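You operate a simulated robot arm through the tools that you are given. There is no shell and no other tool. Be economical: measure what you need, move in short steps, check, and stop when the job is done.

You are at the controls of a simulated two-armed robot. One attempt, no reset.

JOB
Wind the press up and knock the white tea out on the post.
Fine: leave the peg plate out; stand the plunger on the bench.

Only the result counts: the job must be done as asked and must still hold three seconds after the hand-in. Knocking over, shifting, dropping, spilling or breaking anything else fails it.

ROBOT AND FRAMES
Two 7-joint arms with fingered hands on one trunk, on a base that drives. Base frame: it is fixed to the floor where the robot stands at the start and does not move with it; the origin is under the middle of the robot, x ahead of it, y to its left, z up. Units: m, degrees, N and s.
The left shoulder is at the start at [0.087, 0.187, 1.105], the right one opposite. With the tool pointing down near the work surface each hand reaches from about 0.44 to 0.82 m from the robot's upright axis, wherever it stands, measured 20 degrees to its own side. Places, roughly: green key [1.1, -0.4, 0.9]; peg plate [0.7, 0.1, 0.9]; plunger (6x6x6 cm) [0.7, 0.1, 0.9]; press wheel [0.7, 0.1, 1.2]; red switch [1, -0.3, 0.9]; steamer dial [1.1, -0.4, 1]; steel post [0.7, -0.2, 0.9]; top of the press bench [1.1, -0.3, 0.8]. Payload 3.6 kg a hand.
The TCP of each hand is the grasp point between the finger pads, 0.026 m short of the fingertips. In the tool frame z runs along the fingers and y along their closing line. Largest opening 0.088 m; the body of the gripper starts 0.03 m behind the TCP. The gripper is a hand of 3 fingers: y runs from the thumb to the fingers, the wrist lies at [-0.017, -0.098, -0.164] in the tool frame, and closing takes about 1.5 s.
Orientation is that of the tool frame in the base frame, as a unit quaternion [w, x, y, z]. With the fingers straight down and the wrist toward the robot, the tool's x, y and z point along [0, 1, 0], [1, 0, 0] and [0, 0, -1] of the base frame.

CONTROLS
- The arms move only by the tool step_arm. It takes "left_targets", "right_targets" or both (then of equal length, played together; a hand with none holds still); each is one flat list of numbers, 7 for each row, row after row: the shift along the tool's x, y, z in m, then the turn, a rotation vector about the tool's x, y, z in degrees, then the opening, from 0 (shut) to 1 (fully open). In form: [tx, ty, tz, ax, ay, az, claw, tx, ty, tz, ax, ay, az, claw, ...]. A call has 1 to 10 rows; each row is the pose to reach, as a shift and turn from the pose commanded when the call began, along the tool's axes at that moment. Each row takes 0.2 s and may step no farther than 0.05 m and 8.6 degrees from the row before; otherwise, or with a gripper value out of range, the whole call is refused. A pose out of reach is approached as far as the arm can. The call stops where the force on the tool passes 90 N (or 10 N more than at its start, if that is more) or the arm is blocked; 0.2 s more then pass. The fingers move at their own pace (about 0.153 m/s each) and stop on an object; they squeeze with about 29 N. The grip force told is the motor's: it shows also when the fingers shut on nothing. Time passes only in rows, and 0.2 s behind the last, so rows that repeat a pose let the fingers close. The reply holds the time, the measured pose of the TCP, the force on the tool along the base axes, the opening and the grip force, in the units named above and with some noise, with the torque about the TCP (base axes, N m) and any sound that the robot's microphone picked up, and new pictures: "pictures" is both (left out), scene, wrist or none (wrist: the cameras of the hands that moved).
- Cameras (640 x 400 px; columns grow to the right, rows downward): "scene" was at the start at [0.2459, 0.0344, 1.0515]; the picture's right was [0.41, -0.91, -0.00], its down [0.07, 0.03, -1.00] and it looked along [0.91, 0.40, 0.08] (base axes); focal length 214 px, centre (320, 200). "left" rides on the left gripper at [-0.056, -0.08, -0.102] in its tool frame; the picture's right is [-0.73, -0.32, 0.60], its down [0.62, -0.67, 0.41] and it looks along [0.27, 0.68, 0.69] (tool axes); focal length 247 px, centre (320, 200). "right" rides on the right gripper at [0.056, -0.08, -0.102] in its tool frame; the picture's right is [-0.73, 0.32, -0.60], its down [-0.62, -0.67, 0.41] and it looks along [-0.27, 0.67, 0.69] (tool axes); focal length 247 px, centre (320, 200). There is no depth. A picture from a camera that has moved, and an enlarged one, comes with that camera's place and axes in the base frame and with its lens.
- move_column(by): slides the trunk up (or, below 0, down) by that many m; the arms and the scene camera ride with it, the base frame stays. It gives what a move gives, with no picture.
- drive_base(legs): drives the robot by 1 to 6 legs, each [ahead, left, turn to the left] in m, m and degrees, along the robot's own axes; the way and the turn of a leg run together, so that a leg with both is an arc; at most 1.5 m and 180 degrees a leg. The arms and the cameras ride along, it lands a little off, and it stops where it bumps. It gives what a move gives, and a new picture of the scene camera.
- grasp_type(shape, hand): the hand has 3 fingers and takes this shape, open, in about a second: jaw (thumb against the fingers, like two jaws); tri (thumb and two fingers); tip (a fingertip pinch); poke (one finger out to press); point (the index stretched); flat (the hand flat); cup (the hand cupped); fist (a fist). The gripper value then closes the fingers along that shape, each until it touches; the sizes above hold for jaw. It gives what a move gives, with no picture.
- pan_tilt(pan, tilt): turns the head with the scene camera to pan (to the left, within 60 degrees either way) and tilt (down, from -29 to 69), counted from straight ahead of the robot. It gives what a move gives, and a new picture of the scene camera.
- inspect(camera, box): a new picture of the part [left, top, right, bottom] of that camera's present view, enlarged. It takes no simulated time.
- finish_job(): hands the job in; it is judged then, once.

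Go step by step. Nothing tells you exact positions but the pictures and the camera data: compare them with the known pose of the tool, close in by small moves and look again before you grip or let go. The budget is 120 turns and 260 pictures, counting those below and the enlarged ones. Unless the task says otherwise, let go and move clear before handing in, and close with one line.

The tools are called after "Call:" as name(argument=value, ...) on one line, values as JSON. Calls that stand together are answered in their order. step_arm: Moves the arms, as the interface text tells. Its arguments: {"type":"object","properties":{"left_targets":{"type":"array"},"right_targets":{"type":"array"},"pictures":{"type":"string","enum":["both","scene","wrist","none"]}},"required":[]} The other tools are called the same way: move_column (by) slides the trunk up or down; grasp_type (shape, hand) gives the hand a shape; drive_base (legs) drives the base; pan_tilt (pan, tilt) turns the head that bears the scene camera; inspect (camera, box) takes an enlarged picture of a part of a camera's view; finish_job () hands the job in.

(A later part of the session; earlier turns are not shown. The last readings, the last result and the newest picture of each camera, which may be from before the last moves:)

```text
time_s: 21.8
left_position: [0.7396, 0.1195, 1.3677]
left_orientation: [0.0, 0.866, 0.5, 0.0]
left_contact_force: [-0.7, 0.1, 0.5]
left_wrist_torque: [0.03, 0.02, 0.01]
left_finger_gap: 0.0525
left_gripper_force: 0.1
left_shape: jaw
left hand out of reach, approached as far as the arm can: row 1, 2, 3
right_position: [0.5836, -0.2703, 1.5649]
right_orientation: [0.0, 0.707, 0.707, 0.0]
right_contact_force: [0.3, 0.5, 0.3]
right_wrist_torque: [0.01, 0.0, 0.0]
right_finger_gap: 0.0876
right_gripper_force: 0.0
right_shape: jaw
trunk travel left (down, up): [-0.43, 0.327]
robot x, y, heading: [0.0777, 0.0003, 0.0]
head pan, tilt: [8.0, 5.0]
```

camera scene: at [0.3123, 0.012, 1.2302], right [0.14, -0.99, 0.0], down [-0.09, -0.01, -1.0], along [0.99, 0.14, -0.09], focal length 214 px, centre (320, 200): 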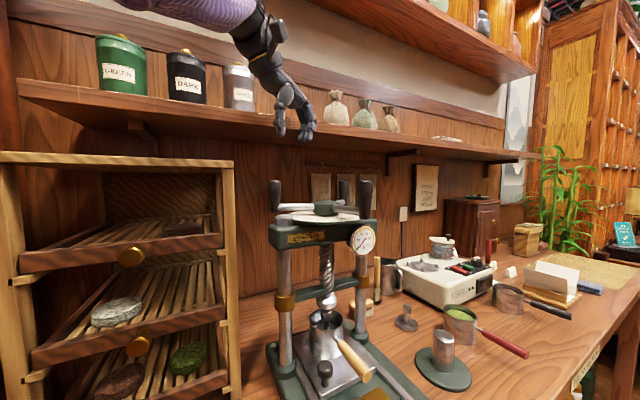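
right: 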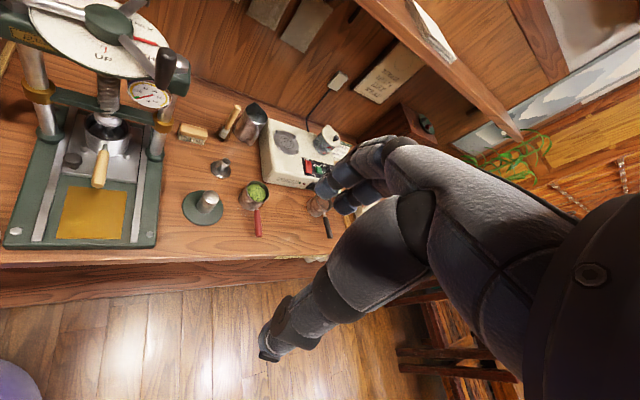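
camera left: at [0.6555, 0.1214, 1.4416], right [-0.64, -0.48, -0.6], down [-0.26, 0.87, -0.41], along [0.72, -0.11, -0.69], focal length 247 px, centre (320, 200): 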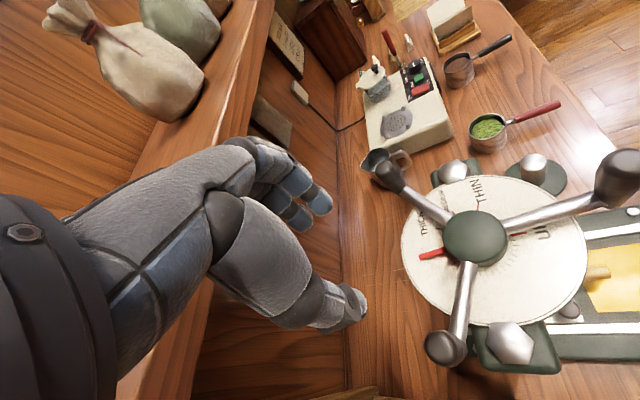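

The commanded pose has drifted out of reach. A trunk move resets it, so I'll raise the trunk a bit.

Call:
move_column(by=0.06)

Call:
step_arm(left_targets=[0, -0.02, 0.02, 0, 0, 0, 0.6, 0, -0.03, 0.05, 0, 0, 0, 0.6], pictures="none")

```text
time_s: 22.8
left_position: [0.7344, 0.1224, 1.4368]
left_orientation: [0.003, 0.866, 0.501, 0.007]
left_contact_force: [-0.2, 0.3, -0.3]
left_wrist_torque: [-0.01, -0.03, 0.0]
left_finger_gap: 0.0527
left_gripper_force: 0.1
left_shape: jaw
right_position: [0.5841, -0.2691, 1.6237]
right_orientation: [0.0, 0.707, 0.707, 0.0]
right_contact_force: [-0.1, -0.4, -0.3]
right_wrist_torque: [0.02, -0.01, -0.01]
right_finger_gap: 0.0876
right_gripper_force: 0.0
right_shape: jaw
trunk travel left (down, up): [-0.49, 0.267]
robot x, y, heading: [0.0817, -0.0004, -0.1]
head pan, tilt: [8.0, 5.0]
```

```text
time_s: 23.4
left_position: [0.7487, 0.1328, 1.4013]
left_orientation: [0.003, 0.866, 0.501, 0.006]
left_contact_force: [-0.1, 0.7, 0.2]
left_wrist_torque: [0.0, 0.01, 0.0]
left_finger_gap: 0.0525
left_gripper_force: 0.1
left_shape: jaw
left hand out of reach, approached as far as the arm can: row 1, 2
right_position: [0.5854, -0.27, 1.6229]
right_orientation: [-0.001, 0.707, 0.707, -0.001]
right_contact_force: [0.3, 0.5, -0.3]
right_wrist_torque: [-0.01, 0.06, 0.01]
right_finger_gap: 0.0879
right_gripper_force: 0.1
right_shape: jaw
trunk travel left (down, up): [-0.49, 0.267]
robot x, y, heading: [0.0811, -0.004, 0.3]
head pan, tilt: [8.0, 5.0]
```

Call:
step_arm(left_targets=[-0.02, -0.035, 0, 0, 0, 0, 0.6, -0.04, -0.07, 0, 0, 0, 0, 0.6, -0.06, -0.105, 0, 0, 0, 0, 0.6, -0.08, -0.14, 0, 0, 0, 0, 0.6], pictures="none")

```text
time_s: 24.4
left_position: [0.7188, 0.1158, 1.4605]
left_orientation: [0.003, 0.866, 0.501, 0.006]
left_contact_force: [-0.6, 0.6, 0.1]
left_wrist_torque: [0.04, 0.02, 0.02]
left_finger_gap: 0.0523
left_gripper_force: 0.1
left_shape: jaw
left hand out of reach, approached as far as the arm can: row 1, 2, 3, 4
right_position: [0.5828, -0.2696, 1.6239]
right_orientation: [0.0, 0.707, 0.707, 0.0]
right_contact_force: [-0.1, 0.0, -0.1]
right_wrist_torque: [0.0, 0.01, 0.01]
right_finger_gap: 0.0876
right_gripper_force: 0.1
right_shape: jaw
trunk travel left (down, up): [-0.49, 0.267]
robot x, y, heading: [0.082, -0.0006, 0.3]
head pan, tilt: [8.0, 5.0]
```

Call:
step_arm(left_targets=[0.0045, -0.007, 0.035, 0, 0, 0, 0.6, 0.009, -0.014, 0.07, 0, 0, 0, 0.6, 0.0135, -0.021, 0.105, 0, 0, 0, 0.6, 0.0185, -0.028, 0.14, 0, 0, 0, 0.6], pictures="both")

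```text
time_s: 25.4
left_position: [0.7702, 0.1414, 1.3336]
left_orientation: [0.003, 0.866, 0.5, 0.006]
left_contact_force: [-0.6, 0.3, 0.3]
left_wrist_torque: [0.0, 0.05, 0.03]
left_finger_gap: 0.0523
left_gripper_force: 0.0
left_shape: jaw
left hand out of reach, approached as far as the arm can: row 1, 2, 3, 4
right_position: [0.5851, -0.2693, 1.6248]
right_orientation: [-0.001, 0.707, 0.708, -0.001]
right_contact_force: [0.1, -0.2, 0.6]
right_wrist_torque: [0.05, 0.04, -0.04]
right_finger_gap: 0.0878
right_gripper_force: 0.1
right_shape: jaw
trunk travel left (down, up): [-0.49, 0.267]
robot x, y, heading: [0.0835, 0.0018, -0.0]
head pan, tilt: [8.0, 5.0]
camera scene: at [0.3075, 0.012, 1.293], right [0.14, -0.99, 0.0], down [-0.09, -0.01, -1.0], along [0.99, 0.14, -0.09], focal length 214 px, centre (320, 200)
camera left: at [0.6714, 0.1338, 1.4329], right [-0.63, -0.48, -0.61], down [-0.26, 0.87, -0.41], along [0.73, -0.11, -0.68], focal length 247 px, centre (320, 200)
```

scene: 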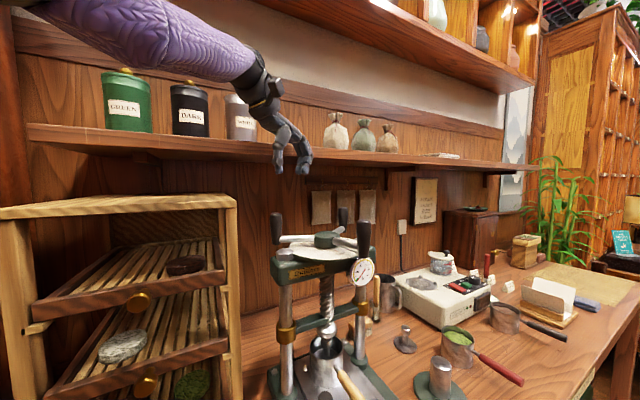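
left: 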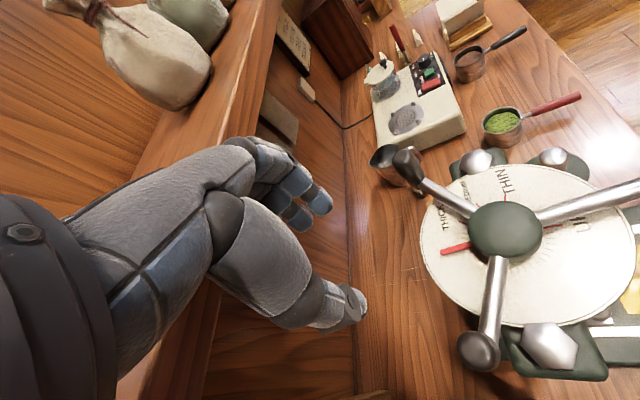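

Call:
step_arm(left_targets=[-0.025, -0.043, 0, 0, 0, 0, 0.6, -0.05, -0.0866, 0, 0, 0, 0, 0.6, -0.075, -0.13, 0, 0, 0, 0, 0.6], pictures="none")

```text
refused: row 2 steps farther than a row can; nothing moved
```

Call:
step_arm(left_targets=[-0.0245, -0.0424, 0, 0, 0, 0, 0.6, -0.049, -0.0848, 0, 0, 0, 0, 0.6, -0.0735, -0.1272, 0, 0, 0, 0, 0.6, -0.098, -0.1696, 0, 0, 0, 0, 0.6], pictures="none")

```text
time_s: 26.4
left_position: [0.7457, 0.1143, 1.3973]
left_orientation: [0.003, 0.866, 0.501, 0.007]
left_contact_force: [-0.5, -0.4, -0.2]
left_wrist_torque: [-0.02, -0.06, -0.01]
left_finger_gap: 0.0527
left_gripper_force: 0.0
left_shape: jaw
left hand out of reach, approached as far as the arm can: row 1, 2, 3, 4
right_position: [0.5831, -0.2686, 1.6254]
right_orientation: [0.0, 0.707, 0.707, 0.0]
right_contact_force: [-0.3, 0.4, 1.2]
right_wrist_torque: [-0.04, 0.0, 0.02]
right_finger_gap: 0.0873
right_gripper_force: 0.1
right_shape: jaw
trunk travel left (down, up): [-0.49, 0.267]
robot x, y, heading: [0.0801, 0.0016, -0.0]
head pan, tilt: [8.0, 5.0]
```

Call:
step_arm(left_targets=[-0.01, -0.045, 0, 0, 0, 0, 0.6, -0.02, -0.09, 0, 0, 0, 0, 0.6, -0.03, -0.135, 0, 0, 0, 0, 0.6, -0.04, -0.18, 0, 0, 0, 0, 0.6], pictures="none")

```text
time_s: 27.4
left_position: [0.7179, 0.1647, 1.4694]
left_orientation: [0.003, 0.866, 0.5, 0.007]
left_contact_force: [0.0, 0.9, -0.1]
left_wrist_torque: [0.04, -0.02, -0.03]
left_finger_gap: 0.0527
left_gripper_force: 0.1
left_shape: jaw
left hand out of reach, approached as far as the arm can: row 1, 2, 3, 4
right_position: [0.5817, -0.2691, 1.6252]
right_orientation: [-0.001, 0.707, 0.707, -0.001]
right_contact_force: [0.1, -1.1, 1.1]
right_wrist_torque: [-0.01, 0.03, 0.03]
right_finger_gap: 0.0877
right_gripper_force: 0.1
right_shape: jaw
trunk travel left (down, up): [-0.49, 0.267]
robot x, y, heading: [0.0809, 0.0014, 0.1]
head pan, tilt: [8.0, 5.0]
```

The limit looks like wrist flexion rather than distance, so a higher shoulder should help. I'll raise the trunk further.

Call:
move_column(by=0.2)

Call:
step_arm(left_targets=[0, 0, 0.04, 0, 0, 0, 0.6, 0, 0, 0.08, 0, 0, 0, 0.6, 0, 0, 0.12, 0, 0, 0, 0.6], pictures="none")

```text
time_s: 29.5
left_position: [0.7081, 0.1637, 1.6846]
left_orientation: [0.009, 0.865, 0.501, 0.018]
left_contact_force: [1.3, -0.3, 0.1]
left_wrist_torque: [0.01, 0.0, 0.0]
left_finger_gap: 0.0527
left_gripper_force: 0.1
left_shape: jaw
right_position: [0.5841, -0.2695, 1.8241]
right_orientation: [-0.001, 0.708, 0.707, -0.001]
right_contact_force: [-0.4, 0.0, -0.2]
right_wrist_torque: [0.03, 0.01, 0.0]
right_finger_gap: 0.0875
right_gripper_force: 0.0
right_shape: jaw
trunk travel left (down, up): [-0.69, 0.067]
robot x, y, heading: [0.0834, -0.0021, -0.0]
head pan, tilt: [8.0, 5.0]
```

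```text
time_s: 30.3
left_position: [0.7539, 0.1641, 1.5747]
left_orientation: [0.01, 0.866, 0.499, 0.018]
left_contact_force: [-0.3, -0.3, 0.5]
left_wrist_torque: [0.02, 0.01, -0.02]
left_finger_gap: 0.0525
left_gripper_force: 0.2
left_shape: jaw
left hand out of reach, approached as far as the arm can: row 1, 2, 3
right_position: [0.5845, -0.2697, 1.8242]
right_orientation: [0.0, 0.707, 0.707, -0.001]
right_contact_force: [-0.2, -0.5, 0.4]
right_wrist_torque: [0.0, -0.04, 0.02]
right_finger_gap: 0.0875
right_gripper_force: 0.1
right_shape: jaw
trunk travel left (down, up): [-0.69, 0.067]
robot x, y, heading: [0.0786, -0.0009, 0.2]
head pan, tilt: [8.0, 5.0]
```

Call:
step_arm(left_targets=[-0.015, -0.026, 0.03, 0, 0, 0, 0.6, -0.03, -0.052, 0.06, 0, 0, 0, 0.6, -0.045, -0.078, 0.09, 0, 0, 0, 0.6, -0.06, -0.104, 0.12, 0, 0, 0, 0.6], pictures="none")

```text
time_s: 31.3
left_position: [0.7781, 0.1579, 1.4749]
left_orientation: [0.01, 0.865, 0.501, 0.017]
left_contact_force: [1.0, 0.0, 0.0]
left_wrist_torque: [-0.04, 0.0, 0.0]
left_finger_gap: 0.0525
left_gripper_force: 0.0
left_shape: jaw
left hand out of reach, approached as far as the arm can: row 1, 2, 3, 4
right_position: [0.5857, -0.2693, 1.8247]
right_orientation: [-0.001, 0.707, 0.707, 0.0]
right_contact_force: [-0.3, 0.3, -0.4]
right_wrist_torque: [0.04, 0.03, 0.01]
right_finger_gap: 0.0878
right_gripper_force: 0.0
right_shape: jaw
trunk travel left (down, up): [-0.69, 0.067]
robot x, y, heading: [0.0829, -0.0017, -0.2]
head pan, tilt: [8.0, 5.0]
```

The arm seems stuck at a joint limit in this twist. I'll turn the hand back to the plain orientation to free it.

Call:
step_arm(left_targets=[0, 0, 0, 0, 0, -8, 0.6, 0, 0, 0, 0, 0, -16, 0.6, 0, 0, 0, 0, 0, -24, 0.6, 0, 0, 0, 0, 0, -30, 0.6], pictures="none")

```text
time_s: 32.3
left_position: [0.794, 0.1532, 1.4784]
left_orientation: [0.014, 0.706, 0.708, 0.015]
left_contact_force: [-0.2, 0.2, -0.6]
left_wrist_torque: [0.0, 0.01, 0.0]
left_finger_gap: 0.0524
left_gripper_force: 0.1
left_shape: jaw
left hand out of reach, approached as far as the arm can: row 1, 2, 3, 4
right_position: [0.5819, -0.2707, 1.8238]
right_orientation: [0.0, 0.707, 0.708, 0.0]
right_contact_force: [0.7, 0.2, -0.8]
right_wrist_torque: [0.0, 0.0, -0.02]
right_finger_gap: 0.0879
right_gripper_force: 0.1
right_shape: jaw
trunk travel left (down, up): [-0.69, 0.067]
robot x, y, heading: [0.0824, 0.0, -0.1]
head pan, tilt: [8.0, 5.0]
```

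Call:
step_arm(left_targets=[0, -0.05, 0, 0, 0, 0, 0.6, 0, -0.1, 0, 0, 0, 0, 0.6, 0, -0.15, 0, 0, 0, 0, 0.6, 0, -0.2, 0, 0, 0, 0, 0.6, 0, -0.25, 0, 0, 0, 0, 0.6], pictures="none")

```text
time_s: 33.5
left_position: [0.7765, 0.1066, 1.5188]
left_orientation: [0.013, 0.707, 0.707, 0.014]
left_contact_force: [-0.3, -0.5, -0.8]
left_wrist_torque: [-0.01, 0.01, 0.0]
left_finger_gap: 0.0529
left_gripper_force: 0.1
left_shape: jaw
left hand out of reach, approached as far as the arm can: row 1, 2, 3, 4, 5
right_position: [0.5821, -0.2711, 1.8236]
right_orientation: [-0.001, 0.707, 0.707, 0.0]
right_contact_force: [0.5, 0.0, -0.2]
right_wrist_torque: [0.0, -0.05, 0.01]
right_finger_gap: 0.088
right_gripper_force: 0.0
right_shape: jaw
trunk travel left (down, up): [-0.69, 0.067]
robot x, y, heading: [0.0764, 0.0015, 0.0]
head pan, tilt: [8.0, 5.0]
```

Call:
step_arm(left_targets=[0, -0.05, 0, 0, 0, 0, 0.6, 0, -0.1, 0, 0, 0, 0, 0.6, 0, -0.15, 0, 0, 0, 0, 0.6, 0, -0.2, 0, 0, 0, 0, 0.6, 0, -0.25, 0, 0, 0, 0, 0.6], pictures="none")

```text
time_s: 34.7
left_position: [0.7386, 0.0326, 1.5735]
left_orientation: [0.011, 0.706, 0.708, 0.015]
left_contact_force: [-0.3, 0.0, -0.1]
left_wrist_torque: [-0.01, 0.01, 0.01]
left_finger_gap: 0.0528
left_gripper_force: 0.0
left_shape: jaw
left hand out of reach, approached as far as the arm can: row 1, 2, 3, 4, 5
right_position: [0.5832, -0.271, 1.8252]
right_orientation: [-0.001, 0.707, 0.707, 0.001]
right_contact_force: [0.0, 0.5, 0.4]
right_wrist_torque: [0.02, 0.01, 0.0]
right_finger_gap: 0.088
right_gripper_force: 0.2
right_shape: jaw
trunk travel left (down, up): [-0.69, 0.067]
robot x, y, heading: [0.0838, -0.0015, 0.2]
head pan, tilt: [8.0, 5.0]
```

Call:
pan_tilt(pan=15, tilt=0)

```text
time_s: 35.4
left_position: [0.7393, 0.034, 1.5718]
left_orientation: [0.013, 0.706, 0.708, 0.014]
left_contact_force: [-0.4, -0.3, -0.5]
left_wrist_torque: [0.02, 0.01, -0.01]
left_finger_gap: 0.0526
left_gripper_force: 0.0
left_shape: jaw
right_position: [0.584, -0.2698, 1.8251]
right_orientation: [0.001, 0.707, 0.707, 0.001]
right_contact_force: [0.6, -0.5, 0.3]
right_wrist_torque: [0.01, 0.01, -0.01]
right_finger_gap: 0.0879
right_gripper_force: 0.1
right_shape: jaw
trunk travel left (down, up): [-0.69, 0.067]
robot x, y, heading: [0.0819, 0.0007, -0.3]
head pan, tilt: [15.0, 0.0]
camera scene: at [0.2971, 0.0217, 1.5045], right [0.26, -0.97, 0.0], down [0.0, 0.0, -1.0], along [0.97, 0.26, 0.0], focal length 214 px, centre (320, 200)
```

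scene: 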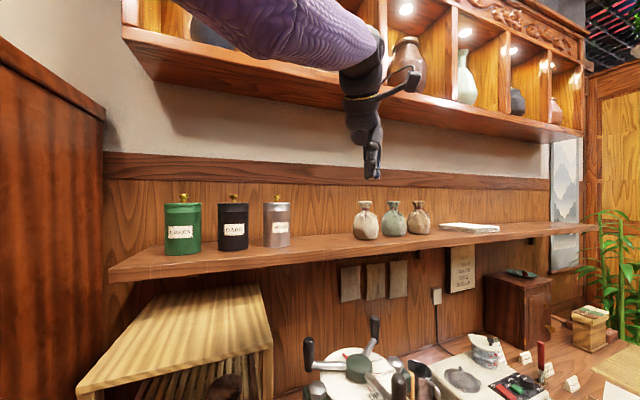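

The arm is stuck almost straight and can't fold while I'm commanding it downward. I'll back the base off, then raise the hand and pull it in so the elbow bends.

Call:
drive_base(legs=[[-0.25, 0, 0]])

Call:
move_column(by=-0.15)

Call:
step_arm(left_targets=[0, -0.02, -0.04, 0, 0, 0, 0.6, 0, -0.04, -0.08, 0, 0, 0, 0.6, 0, -0.06, -0.12, 0, 0, 0, 0.6, 0, -0.09, -0.15, 0, 0, 0, 0.6], pictures="scene")

```text
time_s: 37.2
left_position: [0.4876, 0.0359, 1.5723]
left_orientation: [0.013, 0.705, 0.709, 0.014]
left_contact_force: [0.2, 0.4, 0.0]
left_wrist_torque: [0.01, 0.0, 0.01]
left_finger_gap: 0.0528
left_gripper_force: 0.0
left_shape: jaw
right_position: [0.3334, -0.2694, 1.8239]
right_orientation: [-0.001, 0.706, 0.708, -0.001]
right_contact_force: [-0.6, 0.1, 0.0]
right_wrist_torque: [0.02, 0.03, -0.01]
right_finger_gap: 0.0875
right_gripper_force: 0.2
right_shape: jaw
trunk travel left (down, up): [-0.69, 0.067]
robot x, y, heading: [-0.1741, -0.0004, 0.1]
head pan, tilt: [15.0, 0.0]
camera scene: at [0.0455, 0.0223, 1.5043], right [0.26, -0.97, 0.0], down [0.0, 0.0, -1.0], along [0.97, 0.26, 0.0], focal length 214 px, centre (320, 200)
```

scene: 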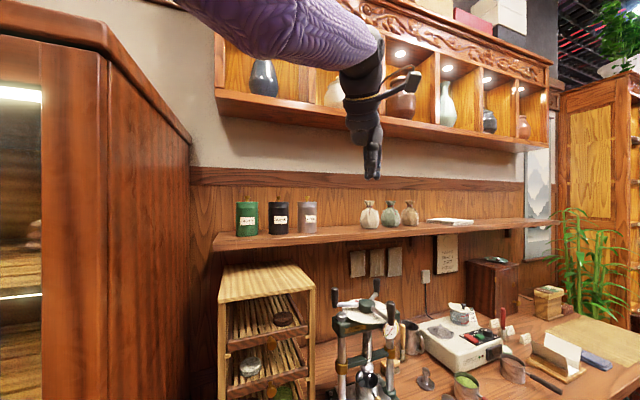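

```text
time_s: 39.0
left_position: [0.4909, 0.0343, 1.4174]
left_orientation: [0.009, 0.705, 0.709, 0.01]
left_contact_force: [0.5, -0.1, 0.9]
left_wrist_torque: [0.0, 0.01, 0.01]
left_finger_gap: 0.0528
left_gripper_force: 0.0
left_shape: jaw
right_position: [0.3305, -0.2685, 1.6752]
right_orientation: [0.0, 0.706, 0.708, 0.0]
right_contact_force: [-0.6, -0.1, -1.4]
right_wrist_torque: [0.0, -0.04, 0.01]
right_finger_gap: 0.0875
right_gripper_force: 0.0
right_shape: jaw
trunk travel left (down, up): [-0.54, 0.217]
robot x, y, heading: [-0.1717, -0.0043, 0.4]
head pan, tilt: [15.0, 0.0]
```

```text
time_s: 40.0
left_position: [0.4049, 0.0302, 1.5741]
left_orientation: [0.009, 0.705, 0.709, 0.011]
left_contact_force: [-0.4, 0.1, 0.8]
left_wrist_torque: [0.01, -0.01, -0.03]
left_finger_gap: 0.0525
left_gripper_force: 0.0
left_shape: jaw
left hand out of reach, approached as far as the arm can: row 1, 2, 3, 4
right_position: [0.3298, -0.2697, 1.6755]
right_orientation: [0.0, 0.706, 0.709, 0.001]
right_contact_force: [-0.1, -0.2, 0.0]
right_wrist_torque: [0.01, 0.0, 0.0]
right_finger_gap: 0.0877
right_gripper_force: 0.0
right_shape: jaw
trunk travel left (down, up): [-0.54, 0.217]
robot x, y, heading: [-0.174, -0.0006, -0.1]
head pan, tilt: [15.0, 0.0]
camera scene: at [0.046, 0.0221, 1.353], right [0.26, -0.97, 0.0], down [0.0, 0.0, -1.0], along [0.97, 0.26, 0.0], focal length 214 px, centre (320, 200)
```

scene: 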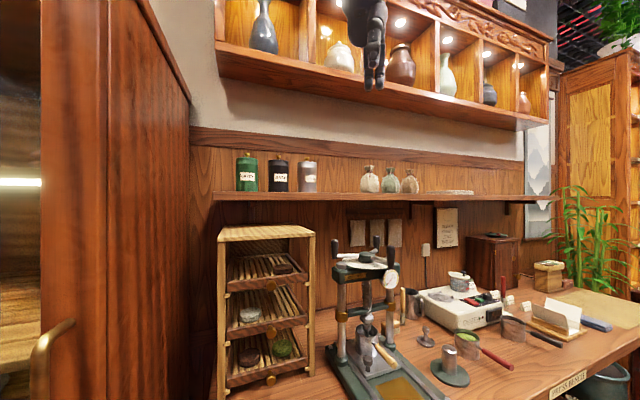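

That tracked closely. I'll keep pulling in and sideways.

Call:
step_arm(left_targets=[0.01, -0.03, -0.02, 0, 0, 0, 0.6, 0.03, -0.06, -0.02, 0, 0, 0, 0.6, 0.05, -0.09, -0.02, 0, 0, 0, 0.6, 0.08, -0.12, -0.02, 0, 0, 0, 0.6], pictures="none")

```text
time_s: 41.0
left_position: [0.3639, 0.0621, 1.6396]
left_orientation: [0.009, 0.705, 0.709, 0.012]
left_contact_force: [0.0, -0.8, 0.5]
left_wrist_torque: [0.01, 0.0, 0.01]
left_finger_gap: 0.0528
left_gripper_force: 0.1
left_shape: jaw
left hand out of reach, approached as far as the arm can: row 1, 2, 3, 4
right_position: [0.3314, -0.2687, 1.6742]
right_orientation: [0.0, 0.706, 0.708, 0.001]
right_contact_force: [-0.9, 0.0, 1.2]
right_wrist_torque: [-0.04, 0.01, 0.02]
right_finger_gap: 0.0881
right_gripper_force: 0.1
right_shape: jaw
trunk travel left (down, up): [-0.54, 0.217]
robot x, y, heading: [-0.1734, 0.0014, 0.2]
head pan, tilt: [15.0, 0.0]
```

It's still hung on some joint limit. I'll tip the fingers forward, which is a more natural wrist, to free it.

Call:
move_column(by=-0.03)

Call:
step_arm(left_targets=[0, 0, 0, -8.5, 0, 0, 0.6, 0, 0, 0, -17, 0, 0, 0.6, 0, 0, 0, -25.5, 0, 0, 0.6, 0, 0, 0, -34, 0, 0, 0.6, 0, 0, 0, -42.5, 0, 0, 0.6, 0, 0, 0, -51, 0, 0, 0.6], pictures="scene")

```text
time_s: 41.7
left_position: [0.3671, 0.0611, 1.6064]
left_orientation: [0.006, 0.706, 0.708, 0.009]
left_contact_force: [-0.6, -0.4, -0.3]
left_wrist_torque: [0.01, -0.01, 0.01]
left_finger_gap: 0.0525
left_gripper_force: 0.0
left_shape: jaw
right_position: [0.3316, -0.2683, 1.6443]
right_orientation: [0.0, 0.706, 0.708, 0.0]
right_contact_force: [-0.1, 0.3, -0.9]
right_wrist_torque: [-0.01, 0.02, 0.0]
right_finger_gap: 0.0879
right_gripper_force: 0.2
right_shape: jaw
trunk travel left (down, up): [-0.51, 0.247]
robot x, y, heading: [-0.1711, 0.0006, 0.2]
head pan, tilt: [15.0, 0.0]
```

```text
time_s: 43.1
left_position: [0.4705, -0.0038, 1.6918]
left_orientation: [0.308, 0.634, 0.638, 0.31]
left_contact_force: [1.0, 0.5, 0.0]
left_wrist_torque: [-0.01, 0.01, -0.03]
left_finger_gap: 0.0528
left_gripper_force: 0.0
left_shape: jaw
left hand out of reach, approached as far as the arm can: row 1, 2, 3, 4, 5, 6
right_position: [0.3343, -0.2676, 1.6443]
right_orientation: [-0.001, 0.706, 0.708, -0.001]
right_contact_force: [0.2, -0.1, -0.1]
right_wrist_torque: [0.0, 0.0, -0.02]
right_finger_gap: 0.0877
right_gripper_force: 0.1
right_shape: jaw
trunk travel left (down, up): [-0.51, 0.247]
robot x, y, heading: [-0.1716, -0.0003, 0.4]
head pan, tilt: [15.0, 0.0]
camera scene: at [0.0507, 0.0233, 1.3214], right [0.26, -0.96, 0.0], down [0.0, 0.0, -1.0], along [0.96, 0.26, 0.0], focal length 214 px, centre (320, 200)
```

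scene: 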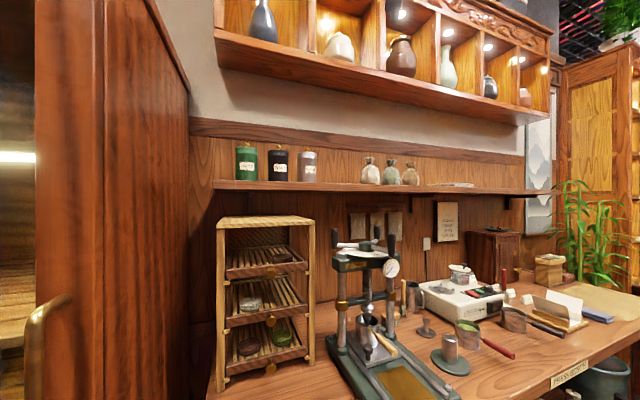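

Call:
move_column(by=-0.03)

Call:
step_arm(left_targets=[0.045, 0, 0, 0, 0, 0, 0.6, 0.09, 0, 0, 0, 0, 0, 0.6, 0.135, 0, 0, 0, 0, 0, 0.6, 0.18, 0, 0, 0, 0, 0, 0.6, 0.225, 0, 0, 0, 0, 0, 0.6, 0.27, 0, 0, 0, 0, 0, 0.6], pictures="none")

```text
time_s: 43.9
left_position: [0.4683, -0.0084, 1.6647]
left_orientation: [0.309, 0.634, 0.636, 0.313]
left_contact_force: [-0.5, 0.3, 0.8]
left_wrist_torque: [0.01, -0.04, -0.02]
left_finger_gap: 0.0528
left_gripper_force: 0.0
left_shape: jaw
right_position: [0.3295, -0.2689, 1.614]
right_orientation: [0.0, 0.706, 0.708, 0.0]
right_contact_force: [0.0, 0.4, 0.1]
right_wrist_torque: [-0.01, 0.03, -0.02]
right_finger_gap: 0.0879
right_gripper_force: 0.0
right_shape: jaw
trunk travel left (down, up): [-0.48, 0.277]
robot x, y, heading: [-0.1726, -0.0033, 0.5]
head pan, tilt: [15.0, 0.0]
```

```text
time_s: 45.3
left_position: [0.5087, 0.2557, 1.6998]
left_orientation: [0.309, 0.635, 0.636, 0.311]
left_contact_force: [-0.4, -0.1, -0.9]
left_wrist_torque: [-0.02, 0.01, 0.0]
left_finger_gap: 0.0525
left_gripper_force: 0.0
left_shape: jaw
left hand out of reach, approached as far as the arm can: row 1, 2, 3, 4, 5, 6
right_position: [0.3331, -0.2682, 1.6137]
right_orientation: [-0.001, 0.706, 0.708, -0.001]
right_contact_force: [-0.8, 0.0, -0.3]
right_wrist_torque: [0.01, 0.02, 0.02]
right_finger_gap: 0.0877
right_gripper_force: 0.1
right_shape: jaw
trunk travel left (down, up): [-0.48, 0.277]
robot x, y, heading: [-0.1707, -0.0011, 0.4]
head pan, tilt: [15.0, 0.0]
```

Call:
move_column(by=-0.03)

Call:
step_arm(left_targets=[-0.045, 0, 0.01, 0, 0, 0, 0.6, -0.09, 0, 0.02, 0, 0, 0, 0.6, -0.135, 0, 0.02, 0, 0, 0, 0.6, -0.18, 0, 0.0, 0, 0, 0, 0.6, -0.22, -0.02, -0.02, 0, 0, 0, 0.6, -0.26, -0.03, -0.05, 0, 0, 0, 0.6, -0.28, -0.05, -0.08, 0, 0, 0, 0.6], pictures="none")

```text
time_s: 46.0
left_position: [0.5116, 0.2546, 1.67]
left_orientation: [0.307, 0.635, 0.637, 0.312]
left_contact_force: [0.0, 0.1, 0.7]
left_wrist_torque: [0.02, 0.0, -0.01]
left_finger_gap: 0.0529
left_gripper_force: 0.0
left_shape: jaw
right_position: [0.3302, -0.2688, 1.5844]
right_orientation: [0.0, 0.706, 0.708, 0.0]
right_contact_force: [-0.2, 0.1, -0.2]
right_wrist_torque: [0.02, 0.0, 0.02]
right_finger_gap: 0.0881
right_gripper_force: 0.1
right_shape: jaw
trunk travel left (down, up): [-0.45, 0.307]
robot x, y, heading: [-0.173, 0.0002, 0.2]
head pan, tilt: [15.0, 0.0]
```

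```text
refused: row 6 steps farther than a row can; nothing moved
```

Call:
step_arm(left_targets=[-0.045, 0, 0, 0, 0, 0, 0.6, -0.09, 0, 0, 0, 0, 0, 0.6, -0.13, 0, -0.02, 0, 0, 0, 0.6, -0.17, 0, -0.04, 0, 0, 0, 0.6, -0.21, 0, -0.06, 0, 0, 0, 0.6, -0.25, 0, -0.08, 0, 0, 0, 0.6, -0.28, 0, -0.11, 0, 0, 0, 0.6], pictures="none")

```text
time_s: 47.6
left_position: [0.4054, -0.0023, 1.708]
left_orientation: [0.308, 0.634, 0.637, 0.312]
left_contact_force: [0.2, -1.1, 0.1]
left_wrist_torque: [-0.01, 0.02, 0.0]
left_finger_gap: 0.0527
left_gripper_force: 0.1
left_shape: jaw
left hand out of reach, approached as far as the arm can: row 2, 3, 4, 5, 6, 7
right_position: [0.3286, -0.2705, 1.585]
right_orientation: [0.0, 0.706, 0.708, 0.002]
right_contact_force: [0.0, -0.7, 0.2]
right_wrist_torque: [-0.01, -0.04, -0.01]
right_finger_gap: 0.088
right_gripper_force: 0.0
right_shape: jaw
trunk travel left (down, up): [-0.45, 0.307]
robot x, y, heading: [-0.1745, 0.0023, 0.3]
head pan, tilt: [15.0, 0.0]
```

The first row tracked freely. I'll try pulling in and down from here.

Call:
move_column(by=-0.02)

Call:
step_arm(left_targets=[-0.02, 0, 0, 0, 0, 0, 0.6, -0.03, -0.02, -0.01, 0, 0, 0, 0.6, -0.03, -0.05, -0.02, 0, 0, 0, 0.6, -0.03, -0.08, -0.03, 0, 0, 0, 0.6, -0.03, -0.12, -0.04, 0, 0, 0, 0.6], pictures="none")

```text
time_s: 48.3
left_position: [0.4103, 0.001, 1.6838]
left_orientation: [0.306, 0.636, 0.638, 0.309]
left_contact_force: [0.1, -0.5, -0.3]
left_wrist_torque: [-0.01, 0.01, -0.03]
left_finger_gap: 0.0526
left_gripper_force: 0.1
left_shape: jaw
right_position: [0.3318, -0.2694, 1.5635]
right_orientation: [-0.001, 0.705, 0.709, 0.0]
right_contact_force: [-0.5, -0.6, 0.6]
right_wrist_torque: [0.0, 0.0, -0.02]
right_finger_gap: 0.0877
right_gripper_force: 0.1
right_shape: jaw
trunk travel left (down, up): [-0.43, 0.327]
robot x, y, heading: [-0.1714, -0.0015, 0.5]
head pan, tilt: [15.0, 0.0]
```

```text
time_s: 49.7
left_position: [0.3503, 0.0211, 1.6286]
left_orientation: [0.296, 0.572, 0.718, 0.264]
left_contact_force: [0.2, 0.0, 0.9]
left_wrist_torque: [-0.02, 0.01, 0.01]
left_finger_gap: 0.0527
left_gripper_force: 0.1
left_shape: jaw
left hand out of reach, approached as far as the arm can: row 1, 2, 3
right_position: [0.3294, -0.2708, 1.5638]
right_orientation: [-0.001, 0.706, 0.708, 0.002]
right_contact_force: [-0.1, -0.2, 1.0]
right_wrist_torque: [-0.04, 0.05, -0.04]
right_finger_gap: 0.0877
right_gripper_force: 0.1
right_shape: jaw
trunk travel left (down, up): [-0.43, 0.327]
robot x, y, heading: [-0.17, 0.0004, 0.2]
head pan, tilt: [15.0, 0.0]
stopped in row 5 (left hand): the arm was blocked; the commanded pose is now the measured one
```

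Call:
step_arm(left_targets=[0, -0.01, 0.01, 0, 0, 0, 0.6, 0, -0.02, 0.02, 0, 0, 0, 0.6], pictures="none")

Call:
pan_tilt(pan=30, tilt=-25)

```text
time_s: 50.3
left_position: [0.3554, 0.0209, 1.5977]
left_orientation: [0.295, 0.573, 0.718, 0.264]
left_contact_force: [0.3, 0.5, -0.3]
left_wrist_torque: [-0.03, -0.04, -0.02]
left_finger_gap: 0.0528
left_gripper_force: 0.0
left_shape: jaw
right_position: [0.3317, -0.2676, 1.565]
right_orientation: [-0.001, 0.707, 0.708, 0.0]
right_contact_force: [0.3, -0.4, -0.5]
right_wrist_torque: [-0.05, 0.0, -0.02]
right_finger_gap: 0.088
right_gripper_force: 0.0
right_shape: jaw
trunk travel left (down, up): [-0.43, 0.327]
robot x, y, heading: [-0.1735, -0.0009, 0.4]
head pan, tilt: [15.0, 0.0]
```

```text
time_s: 51.2
left_position: [0.354, 0.0187, 1.5998]
left_orientation: [0.296, 0.573, 0.717, 0.265]
left_contact_force: [-0.3, -0.5, 0.4]
left_wrist_torque: [-0.02, 0.02, -0.03]
left_finger_gap: 0.0528
left_gripper_force: 0.1
left_shape: jaw
right_position: [0.3318, -0.2694, 1.5631]
right_orientation: [-0.002, 0.706, 0.709, 0.0]
right_contact_force: [-0.5, -0.6, -0.1]
right_wrist_torque: [-0.01, -0.01, 0.0]
right_finger_gap: 0.0875
right_gripper_force: 0.1
right_shape: jaw
trunk travel left (down, up): [-0.43, 0.327]
robot x, y, heading: [-0.1718, -0.0, 0.5]
head pan, tilt: [30.0, -25.0]
camera scene: at [0.0294, 0.0345, 1.274], right [0.5, -0.86, 0.0], down [0.36, 0.21, -0.91], along [0.78, 0.46, 0.42], focal length 214 px, centre (320, 200)
```

scene: 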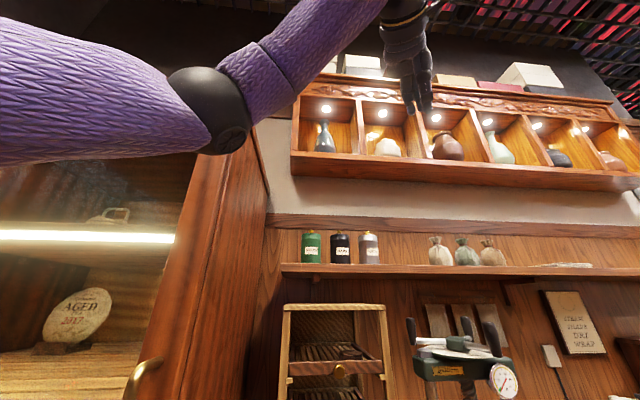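

The arm has come free and the elbow bends again. I'll straighten the hand to point down at a comfortable pose.

Call:
step_arm(left_targets=[0.019, -0.027, 0.031, 6.7, 0.4, 1.7, 0.6, 0.038, -0.055, 0.061, 13.3, 0.8, 3.5, 0.6, 0.057, -0.082, 0.092, 20, 1.1, 5.2, 0.6, 0.077, -0.109, 0.123, 26.7, 1.5, 6.9, 0.6, 0.096, -0.136, 0.154, 33.4, 1.9, 8.6, 0.6, 0.115, -0.164, 0.184, 40, 2.3, 10.4, 0.6, 0.134, -0.191, 0.215, 46.7, 2.65, 12.1, 0.6], pictures="scene")

```text
time_s: 52.8
left_position: [0.36, 0.1194, 1.2976]
left_orientation: [-0.001, 0.707, 0.707, -0.001]
left_contact_force: [-0.2, 0.1, 0.5]
left_wrist_torque: [-0.02, -0.03, 0.03]
left_finger_gap: 0.0527
left_gripper_force: 0.0
left_shape: jaw
right_position: [0.3327, -0.2685, 1.5638]
right_orientation: [-0.001, 0.706, 0.708, -0.001]
right_contact_force: [0.6, 1.1, -0.8]
right_wrist_torque: [-0.04, 0.02, 0.0]
right_finger_gap: 0.0878
right_gripper_force: 0.0
right_shape: jaw
trunk travel left (down, up): [-0.43, 0.327]
robot x, y, heading: [-0.1706, 0.0045, 0.5]
head pan, tilt: [30.0, -25.0]
camera scene: at [0.0297, 0.0351, 1.274], right [0.5, -0.86, 0.0], down [0.36, 0.21, -0.91], along [0.78, 0.46, 0.42], focal length 214 px, centre (320, 200)
```

scene: 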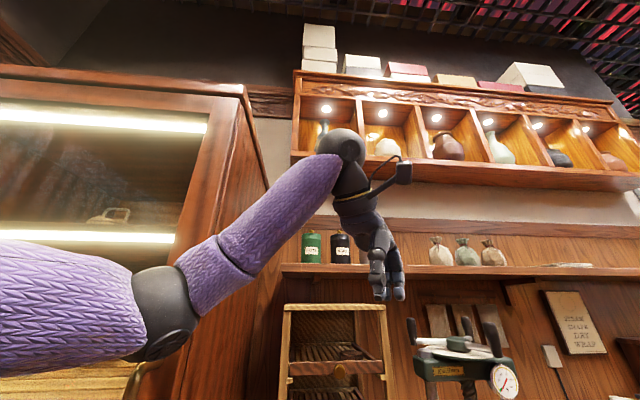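

The left hand is at a good pose again. I'll drive back up to the bench and look at the wheel.

Call:
drive_base(legs=[[0.27, 0, 0]])

Call:
pan_tilt(pan=8, tilt=15)

Call:
inspect(camera="left", box=[0, 0, 640, 400])

```text
time_s: 53.9
left_position: [0.3977, 0.1171, 1.3034]
left_orientation: [-0.004, 0.703, 0.712, 0.004]
left_contact_force: [0.0, 0.8, 0.6]
left_wrist_torque: [-0.01, 0.0, 0.0]
left_finger_gap: 0.0529
left_gripper_force: 0.1
left_shape: jaw
right_position: [0.3719, -0.2738, 1.5708]
right_orientation: [0.001, 0.701, 0.713, 0.009]
right_contact_force: [0.6, -0.1, -1.0]
right_wrist_torque: [0.04, 0.01, 0.0]
right_finger_gap: 0.0874
right_gripper_force: 0.0
right_shape: jaw
trunk travel left (down, up): [-0.43, 0.327]
robot x, y, heading: [-0.1115, 0.0037, 1.2]
head pan, tilt: [30.0, -25.0]
stopped in leg 1: the robot was blocked; the commanded pose is now the measured one
camera scene: at [0.0696, 0.0287, 1.278], right [0.52, -0.86, 0.0], down [0.38, 0.23, -0.9], along [0.77, 0.46, 0.44], focal length 214 px, centre (320, 200)
```

scene: 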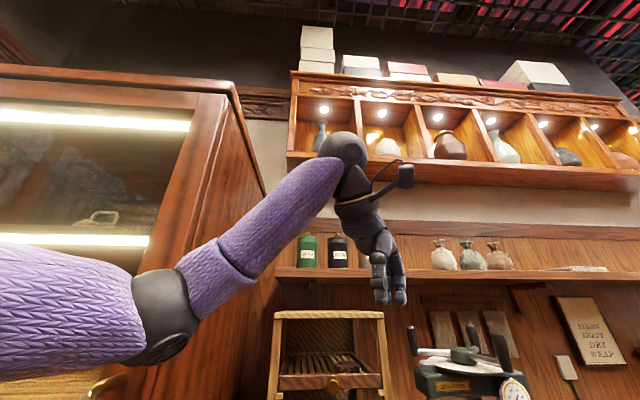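

```text
time_s: 55.0
left_position: [0.3982, 0.118, 1.3041]
left_orientation: [-0.003, 0.702, 0.712, 0.006]
left_contact_force: [1.2, 0.0, -0.3]
left_wrist_torque: [0.0, -0.02, 0.01]
left_finger_gap: 0.0532
left_gripper_force: 0.1
left_shape: jaw
right_position: [0.3691, -0.2753, 1.5715]
right_orientation: [0.002, 0.702, 0.712, 0.011]
right_contact_force: [-0.7, 0.1, 0.0]
right_wrist_torque: [-0.01, -0.01, 0.0]
right_finger_gap: 0.0878
right_gripper_force: 0.1
right_shape: jaw
trunk travel left (down, up): [-0.43, 0.327]
robot x, y, heading: [-0.1093, 0.0004, 1.3]
head pan, tilt: [8.0, 15.0]
camera scene: at [0.1016, 0.0067, 1.2189], right [0.16, -0.99, -0.01], down [-0.24, -0.03, -0.97], along [0.96, 0.15, -0.24], focal length 214 px, centre (320, 200)
```

scene: 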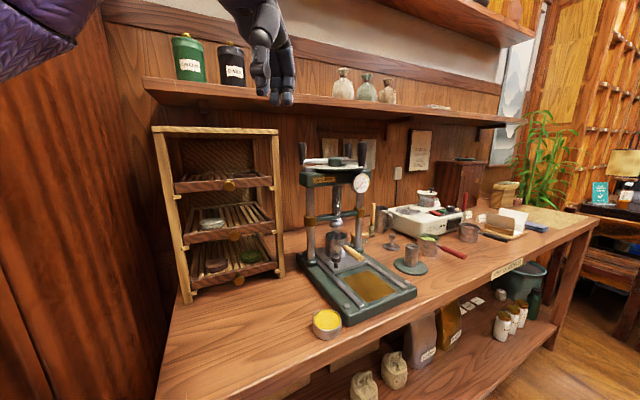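

```text
1.00 times, centred on (320, 200) of left (not enlarged: the box is as wide or as high as the picture)
camera zoom: at [0.3187, 0.0596, 1.4035], right [-0.31, -0.73, -0.61], down [-0.67, 0.62, -0.41], along [0.67, 0.28, -0.68], focal length 247 px, centre (320, 200)
```

zoom: 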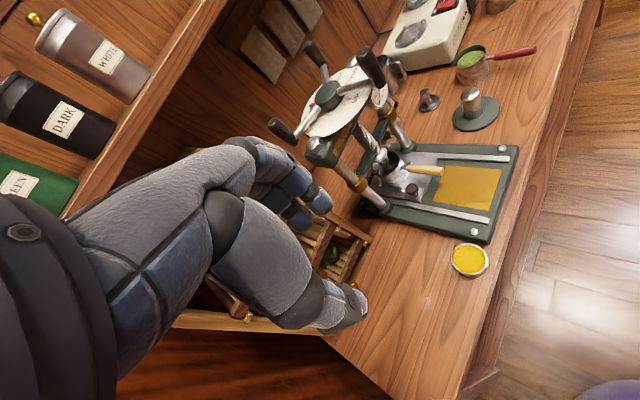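

The drive was blocked, probably by the left elbow against the cabinet. I'll back off, shift right, and go forward again.

Call:
drive_base(legs=[[-0.06, 0, -1.2], [0, -0.16, 0], [0.27, 0, 0]])

```text
time_s: 58.5
left_position: [0.6336, -0.0464, 1.2919]
left_orientation: [-0.006, 0.711, 0.703, -0.006]
left_contact_force: [0.2, -0.3, -1.2]
left_wrist_torque: [0.0, 0.05, 0.01]
left_finger_gap: 0.0527
left_gripper_force: 0.1
left_shape: jaw
right_position: [0.6039, -0.4336, 1.5642]
right_orientation: [0.0, 0.71, 0.704, 0.001]
right_contact_force: [0.0, 0.4, 0.1]
right_wrist_torque: [-0.01, -0.05, 0.0]
right_finger_gap: 0.088
right_gripper_force: 0.1
right_shape: jaw
trunk travel left (down, up): [-0.43, 0.327]
robot x, y, heading: [0.0994, -0.1594, -0.2]
head pan, tilt: [8.0, 15.0]
camera scene: at [0.3341, -0.1496, 1.214], right [0.13, -0.99, 0.0], down [-0.26, -0.03, -0.97], along [0.96, 0.13, -0.26], focal length 214 px, centre (320, 200)
```

scene: 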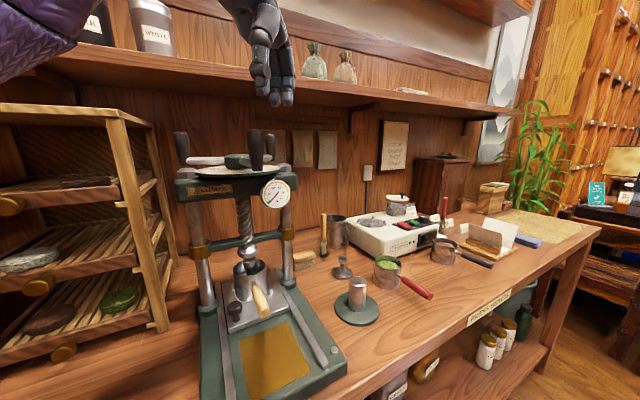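

Robot now at [0.10, -0.16], with the wheel well placed for the left arm. I'll move the hand over the left knob at about [0.69, 0.147].

Call:
step_arm(left_targets=[0.039, 0.011, 0, 0, 0, 0, 0.6, 0.078, 0.022, 0, 0, 0, 0, 0.6, 0.117, 0.033, 0, 0, 0, 0, 0.6, 0.155, 0.044, 0, 0, 0, 0, 0.6, 0.193, 0.056, 0, 0, 0, 0, 0.6], pictures="both")

```text
time_s: 59.7
left_position: [0.6914, 0.1495, 1.2914]
left_orientation: [-0.006, 0.71, 0.704, -0.006]
left_contact_force: [-0.2, -0.5, 0.8]
left_wrist_torque: [0.01, 0.0, -0.01]
left_finger_gap: 0.0527
left_gripper_force: 0.1
left_shape: jaw
right_position: [0.6011, -0.4335, 1.5654]
right_orientation: [-0.001, 0.71, 0.704, 0.001]
right_contact_force: [0.4, 0.2, -0.5]
right_wrist_torque: [-0.01, -0.02, 0.01]
right_finger_gap: 0.0878
right_gripper_force: 0.1
right_shape: jaw
trunk travel left (down, up): [-0.43, 0.327]
robot x, y, heading: [0.1023, -0.1595, -0.3]
head pan, tilt: [8.0, 15.0]
camera scene: at [0.3332, -0.1489, 1.2142], right [0.13, -0.99, 0.0], down [-0.26, -0.04, -0.97], along [0.96, 0.13, -0.26], focal length 214 px, centre (320, 200)
camera left: at [0.6127, 0.094, 1.3934], right [-0.33, -0.73, -0.59], down [-0.67, 0.63, -0.4], along [0.67, 0.26, -0.7], focal length 247 px, centre (320, 200)
```

scene: 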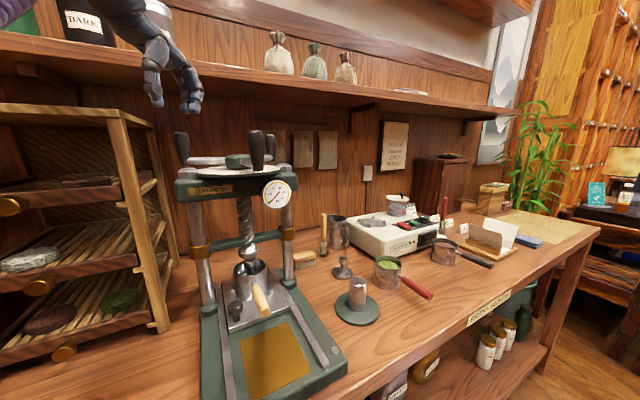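
left: 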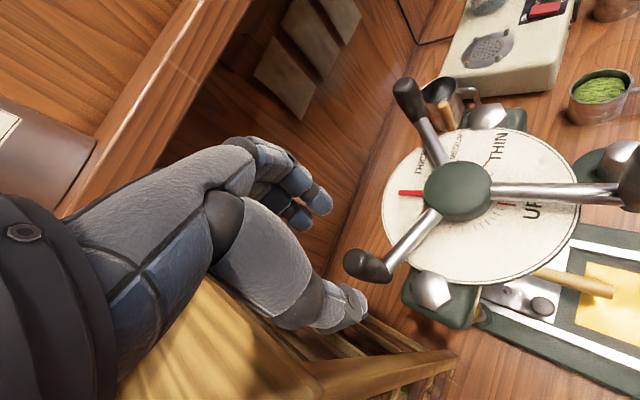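

Knob at about [0.698, 0.151]. I'll lower and grip.

Call:
step_arm(left_targets=[0.002, 0.005, 0.025, 0, 0, 0, 0.6, 0.002, 0.005, 0.05, 0, 0, 0, 0.6, 0.002, 0.005, 0.078, 0, 0, 0, 0.6, 0.002, 0.005, 0.078, 0, 0, 0, 0, 0.002, 0.005, 0.078, 0, 0, 0, 0, 0.002, 0.005, 0.078, 0, 0, 0, 0], pictures="wrist")

```text
time_s: 61.1
left_position: [0.6958, 0.1504, 1.2125]
left_orientation: [-0.007, 0.71, 0.705, -0.006]
left_contact_force: [1.6, 1.8, -2.1]
left_wrist_torque: [0.04, -0.05, -0.14]
left_finger_gap: 0.0072
left_gripper_force: 28.7
left_shape: jaw
right_position: [0.6028, -0.4343, 1.5636]
right_orientation: [-0.001, 0.709, 0.705, 0.0]
right_contact_force: [0.6, -0.1, 0.0]
right_wrist_torque: [0.02, 0.0, 0.01]
right_finger_gap: 0.0879
right_gripper_force: 0.0
right_shape: jaw
trunk travel left (down, up): [-0.43, 0.327]
robot x, y, heading: [0.1017, -0.1608, -0.4]
head pan, tilt: [8.0, 15.0]
camera left: at [0.6166, 0.096, 1.3148], right [-0.33, -0.73, -0.59], down [-0.67, 0.63, -0.4], along [0.67, 0.26, -0.7], focal length 247 px, centre (320, 200)
```

left: 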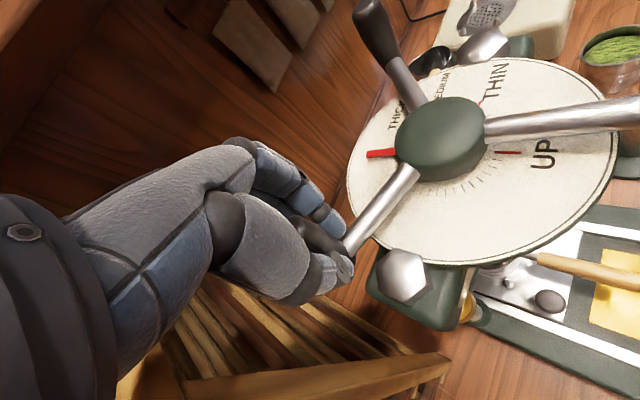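

Call:
step_arm(left_targets=[-0.0053, -0.016, 0, 0, 0, 2, 0, -0.0133, -0.0308, 0, 0, 0, 4, 0, -0.0237, -0.0441, 0, 0, 0, 6, 0, -0.0362, -0.0553, 0, 0, 0, 8, 0, -0.0505, -0.0641, 0, 0, 0, 10, 0, -0.0661, -0.0704, 0, 0, 0, 12, 0, -0.0826, -0.0738, 0, 0, 0, 14, 0, -0.0994, -0.0743, 0, 0, 0, 16, 0, -0.116, -0.072, 0, 0, 0, 18, 0, -0.132, -0.0667, 0, 0, 0, 20, 0], pictures="both")

```text
time_s: 63.3
left_position: [0.6313, 0.0231, 1.2126]
left_orientation: [-0.005, 0.819, 0.574, -0.005]
left_contact_force: [21.6, 18.4, 6.3]
left_wrist_torque: [1.05, -0.99, 0.58]
left_finger_gap: 0.0088
left_gripper_force: 28.8
left_shape: jaw
right_position: [0.6063, -0.431, 1.5638]
right_orientation: [0.0, 0.708, 0.706, 0.0]
right_contact_force: [0.1, -0.2, -0.3]
right_wrist_torque: [0.02, 0.02, 0.0]
right_finger_gap: 0.0876
right_gripper_force: 0.2
right_shape: jaw
trunk travel left (down, up): [-0.43, 0.327]
robot x, y, heading: [0.0985, -0.1606, 0.1]
head pan, tilt: [8.0, 15.0]
camera scene: at [0.3362, -0.1468, 1.2136], right [0.14, -0.99, 0.0], down [-0.26, -0.04, -0.97], along [0.96, 0.13, -0.26], focal length 214 px, centre (320, 200)
camera left: at [0.5381, -0.002, 1.3149], right [-0.56, -0.58, -0.59], down [-0.42, 0.81, -0.4], along [0.72, 0.02, -0.7], focal length 247 px, centre (320, 200)
```

scene: 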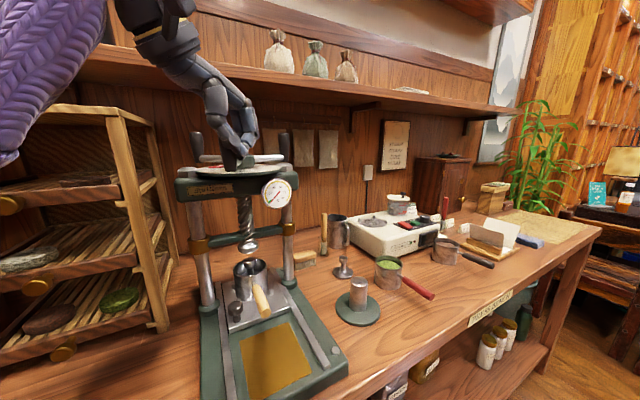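
left: 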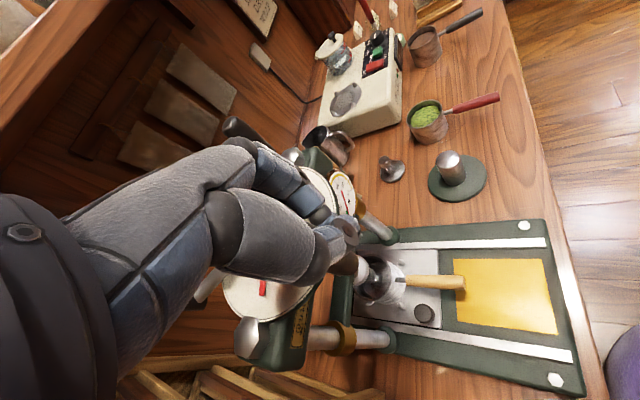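

The screw foot has risen clear above the mould. I'll keep on another 40 degrees.

Call:
step_arm(left_targets=[-0.009, 0.0138, 0, 0, 0, 2, 0, -0.0177, 0.0277, 0, 0, 0, 4, 0, -0.0239, 0.0429, 0, 0, 0, 6, 0, -0.0274, 0.0589, 0, 0, 0, 8, 0], pictures="both")

```text
time_s: 64.3
left_position: [0.6733, -0.0283, 1.2123]
left_orientation: [-0.005, 0.859, 0.511, -0.008]
left_contact_force: [0.1, 0.1, -0.3]
left_wrist_torque: [0.02, -0.02, -0.02]
left_finger_gap: 0.0053
left_gripper_force: 29.6
left_shape: jaw
right_position: [0.6022, -0.4349, 1.5646]
right_orientation: [0.0, 0.709, 0.705, 0.0]
right_contact_force: [-0.1, 0.6, 0.6]
right_wrist_torque: [-0.02, 0.01, -0.02]
right_finger_gap: 0.0879
right_gripper_force: 0.1
right_shape: jaw
trunk travel left (down, up): [-0.43, 0.327]
robot x, y, heading: [0.1019, -0.1587, -0.1]
head pan, tilt: [8.0, 15.0]
camera scene: at [0.3337, -0.1493, 1.2141], right [0.13, -0.99, 0.0], down [-0.26, -0.04, -0.97], along [0.96, 0.13, -0.26], focal length 214 px, centre (320, 200)
camera left: at [0.578, -0.0392, 1.3154], right [-0.64, -0.49, -0.59], down [-0.29, 0.87, -0.41], along [0.71, -0.09, -0.7], focal length 247 px, centre (320, 200)
```

scene: 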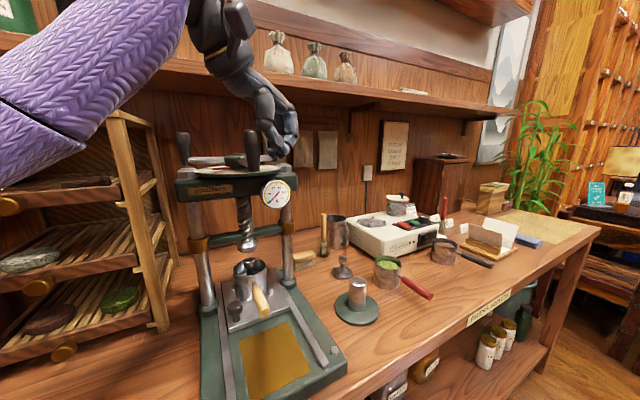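
left: 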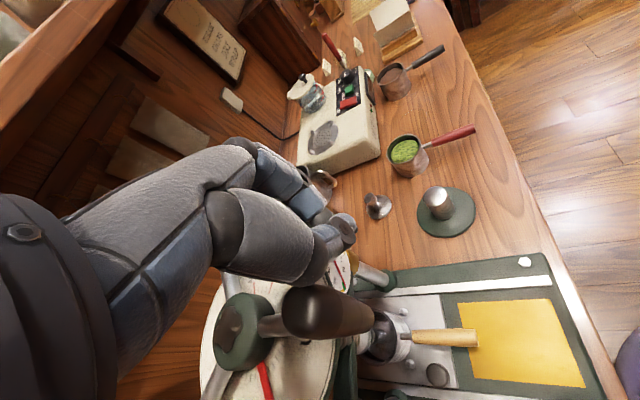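

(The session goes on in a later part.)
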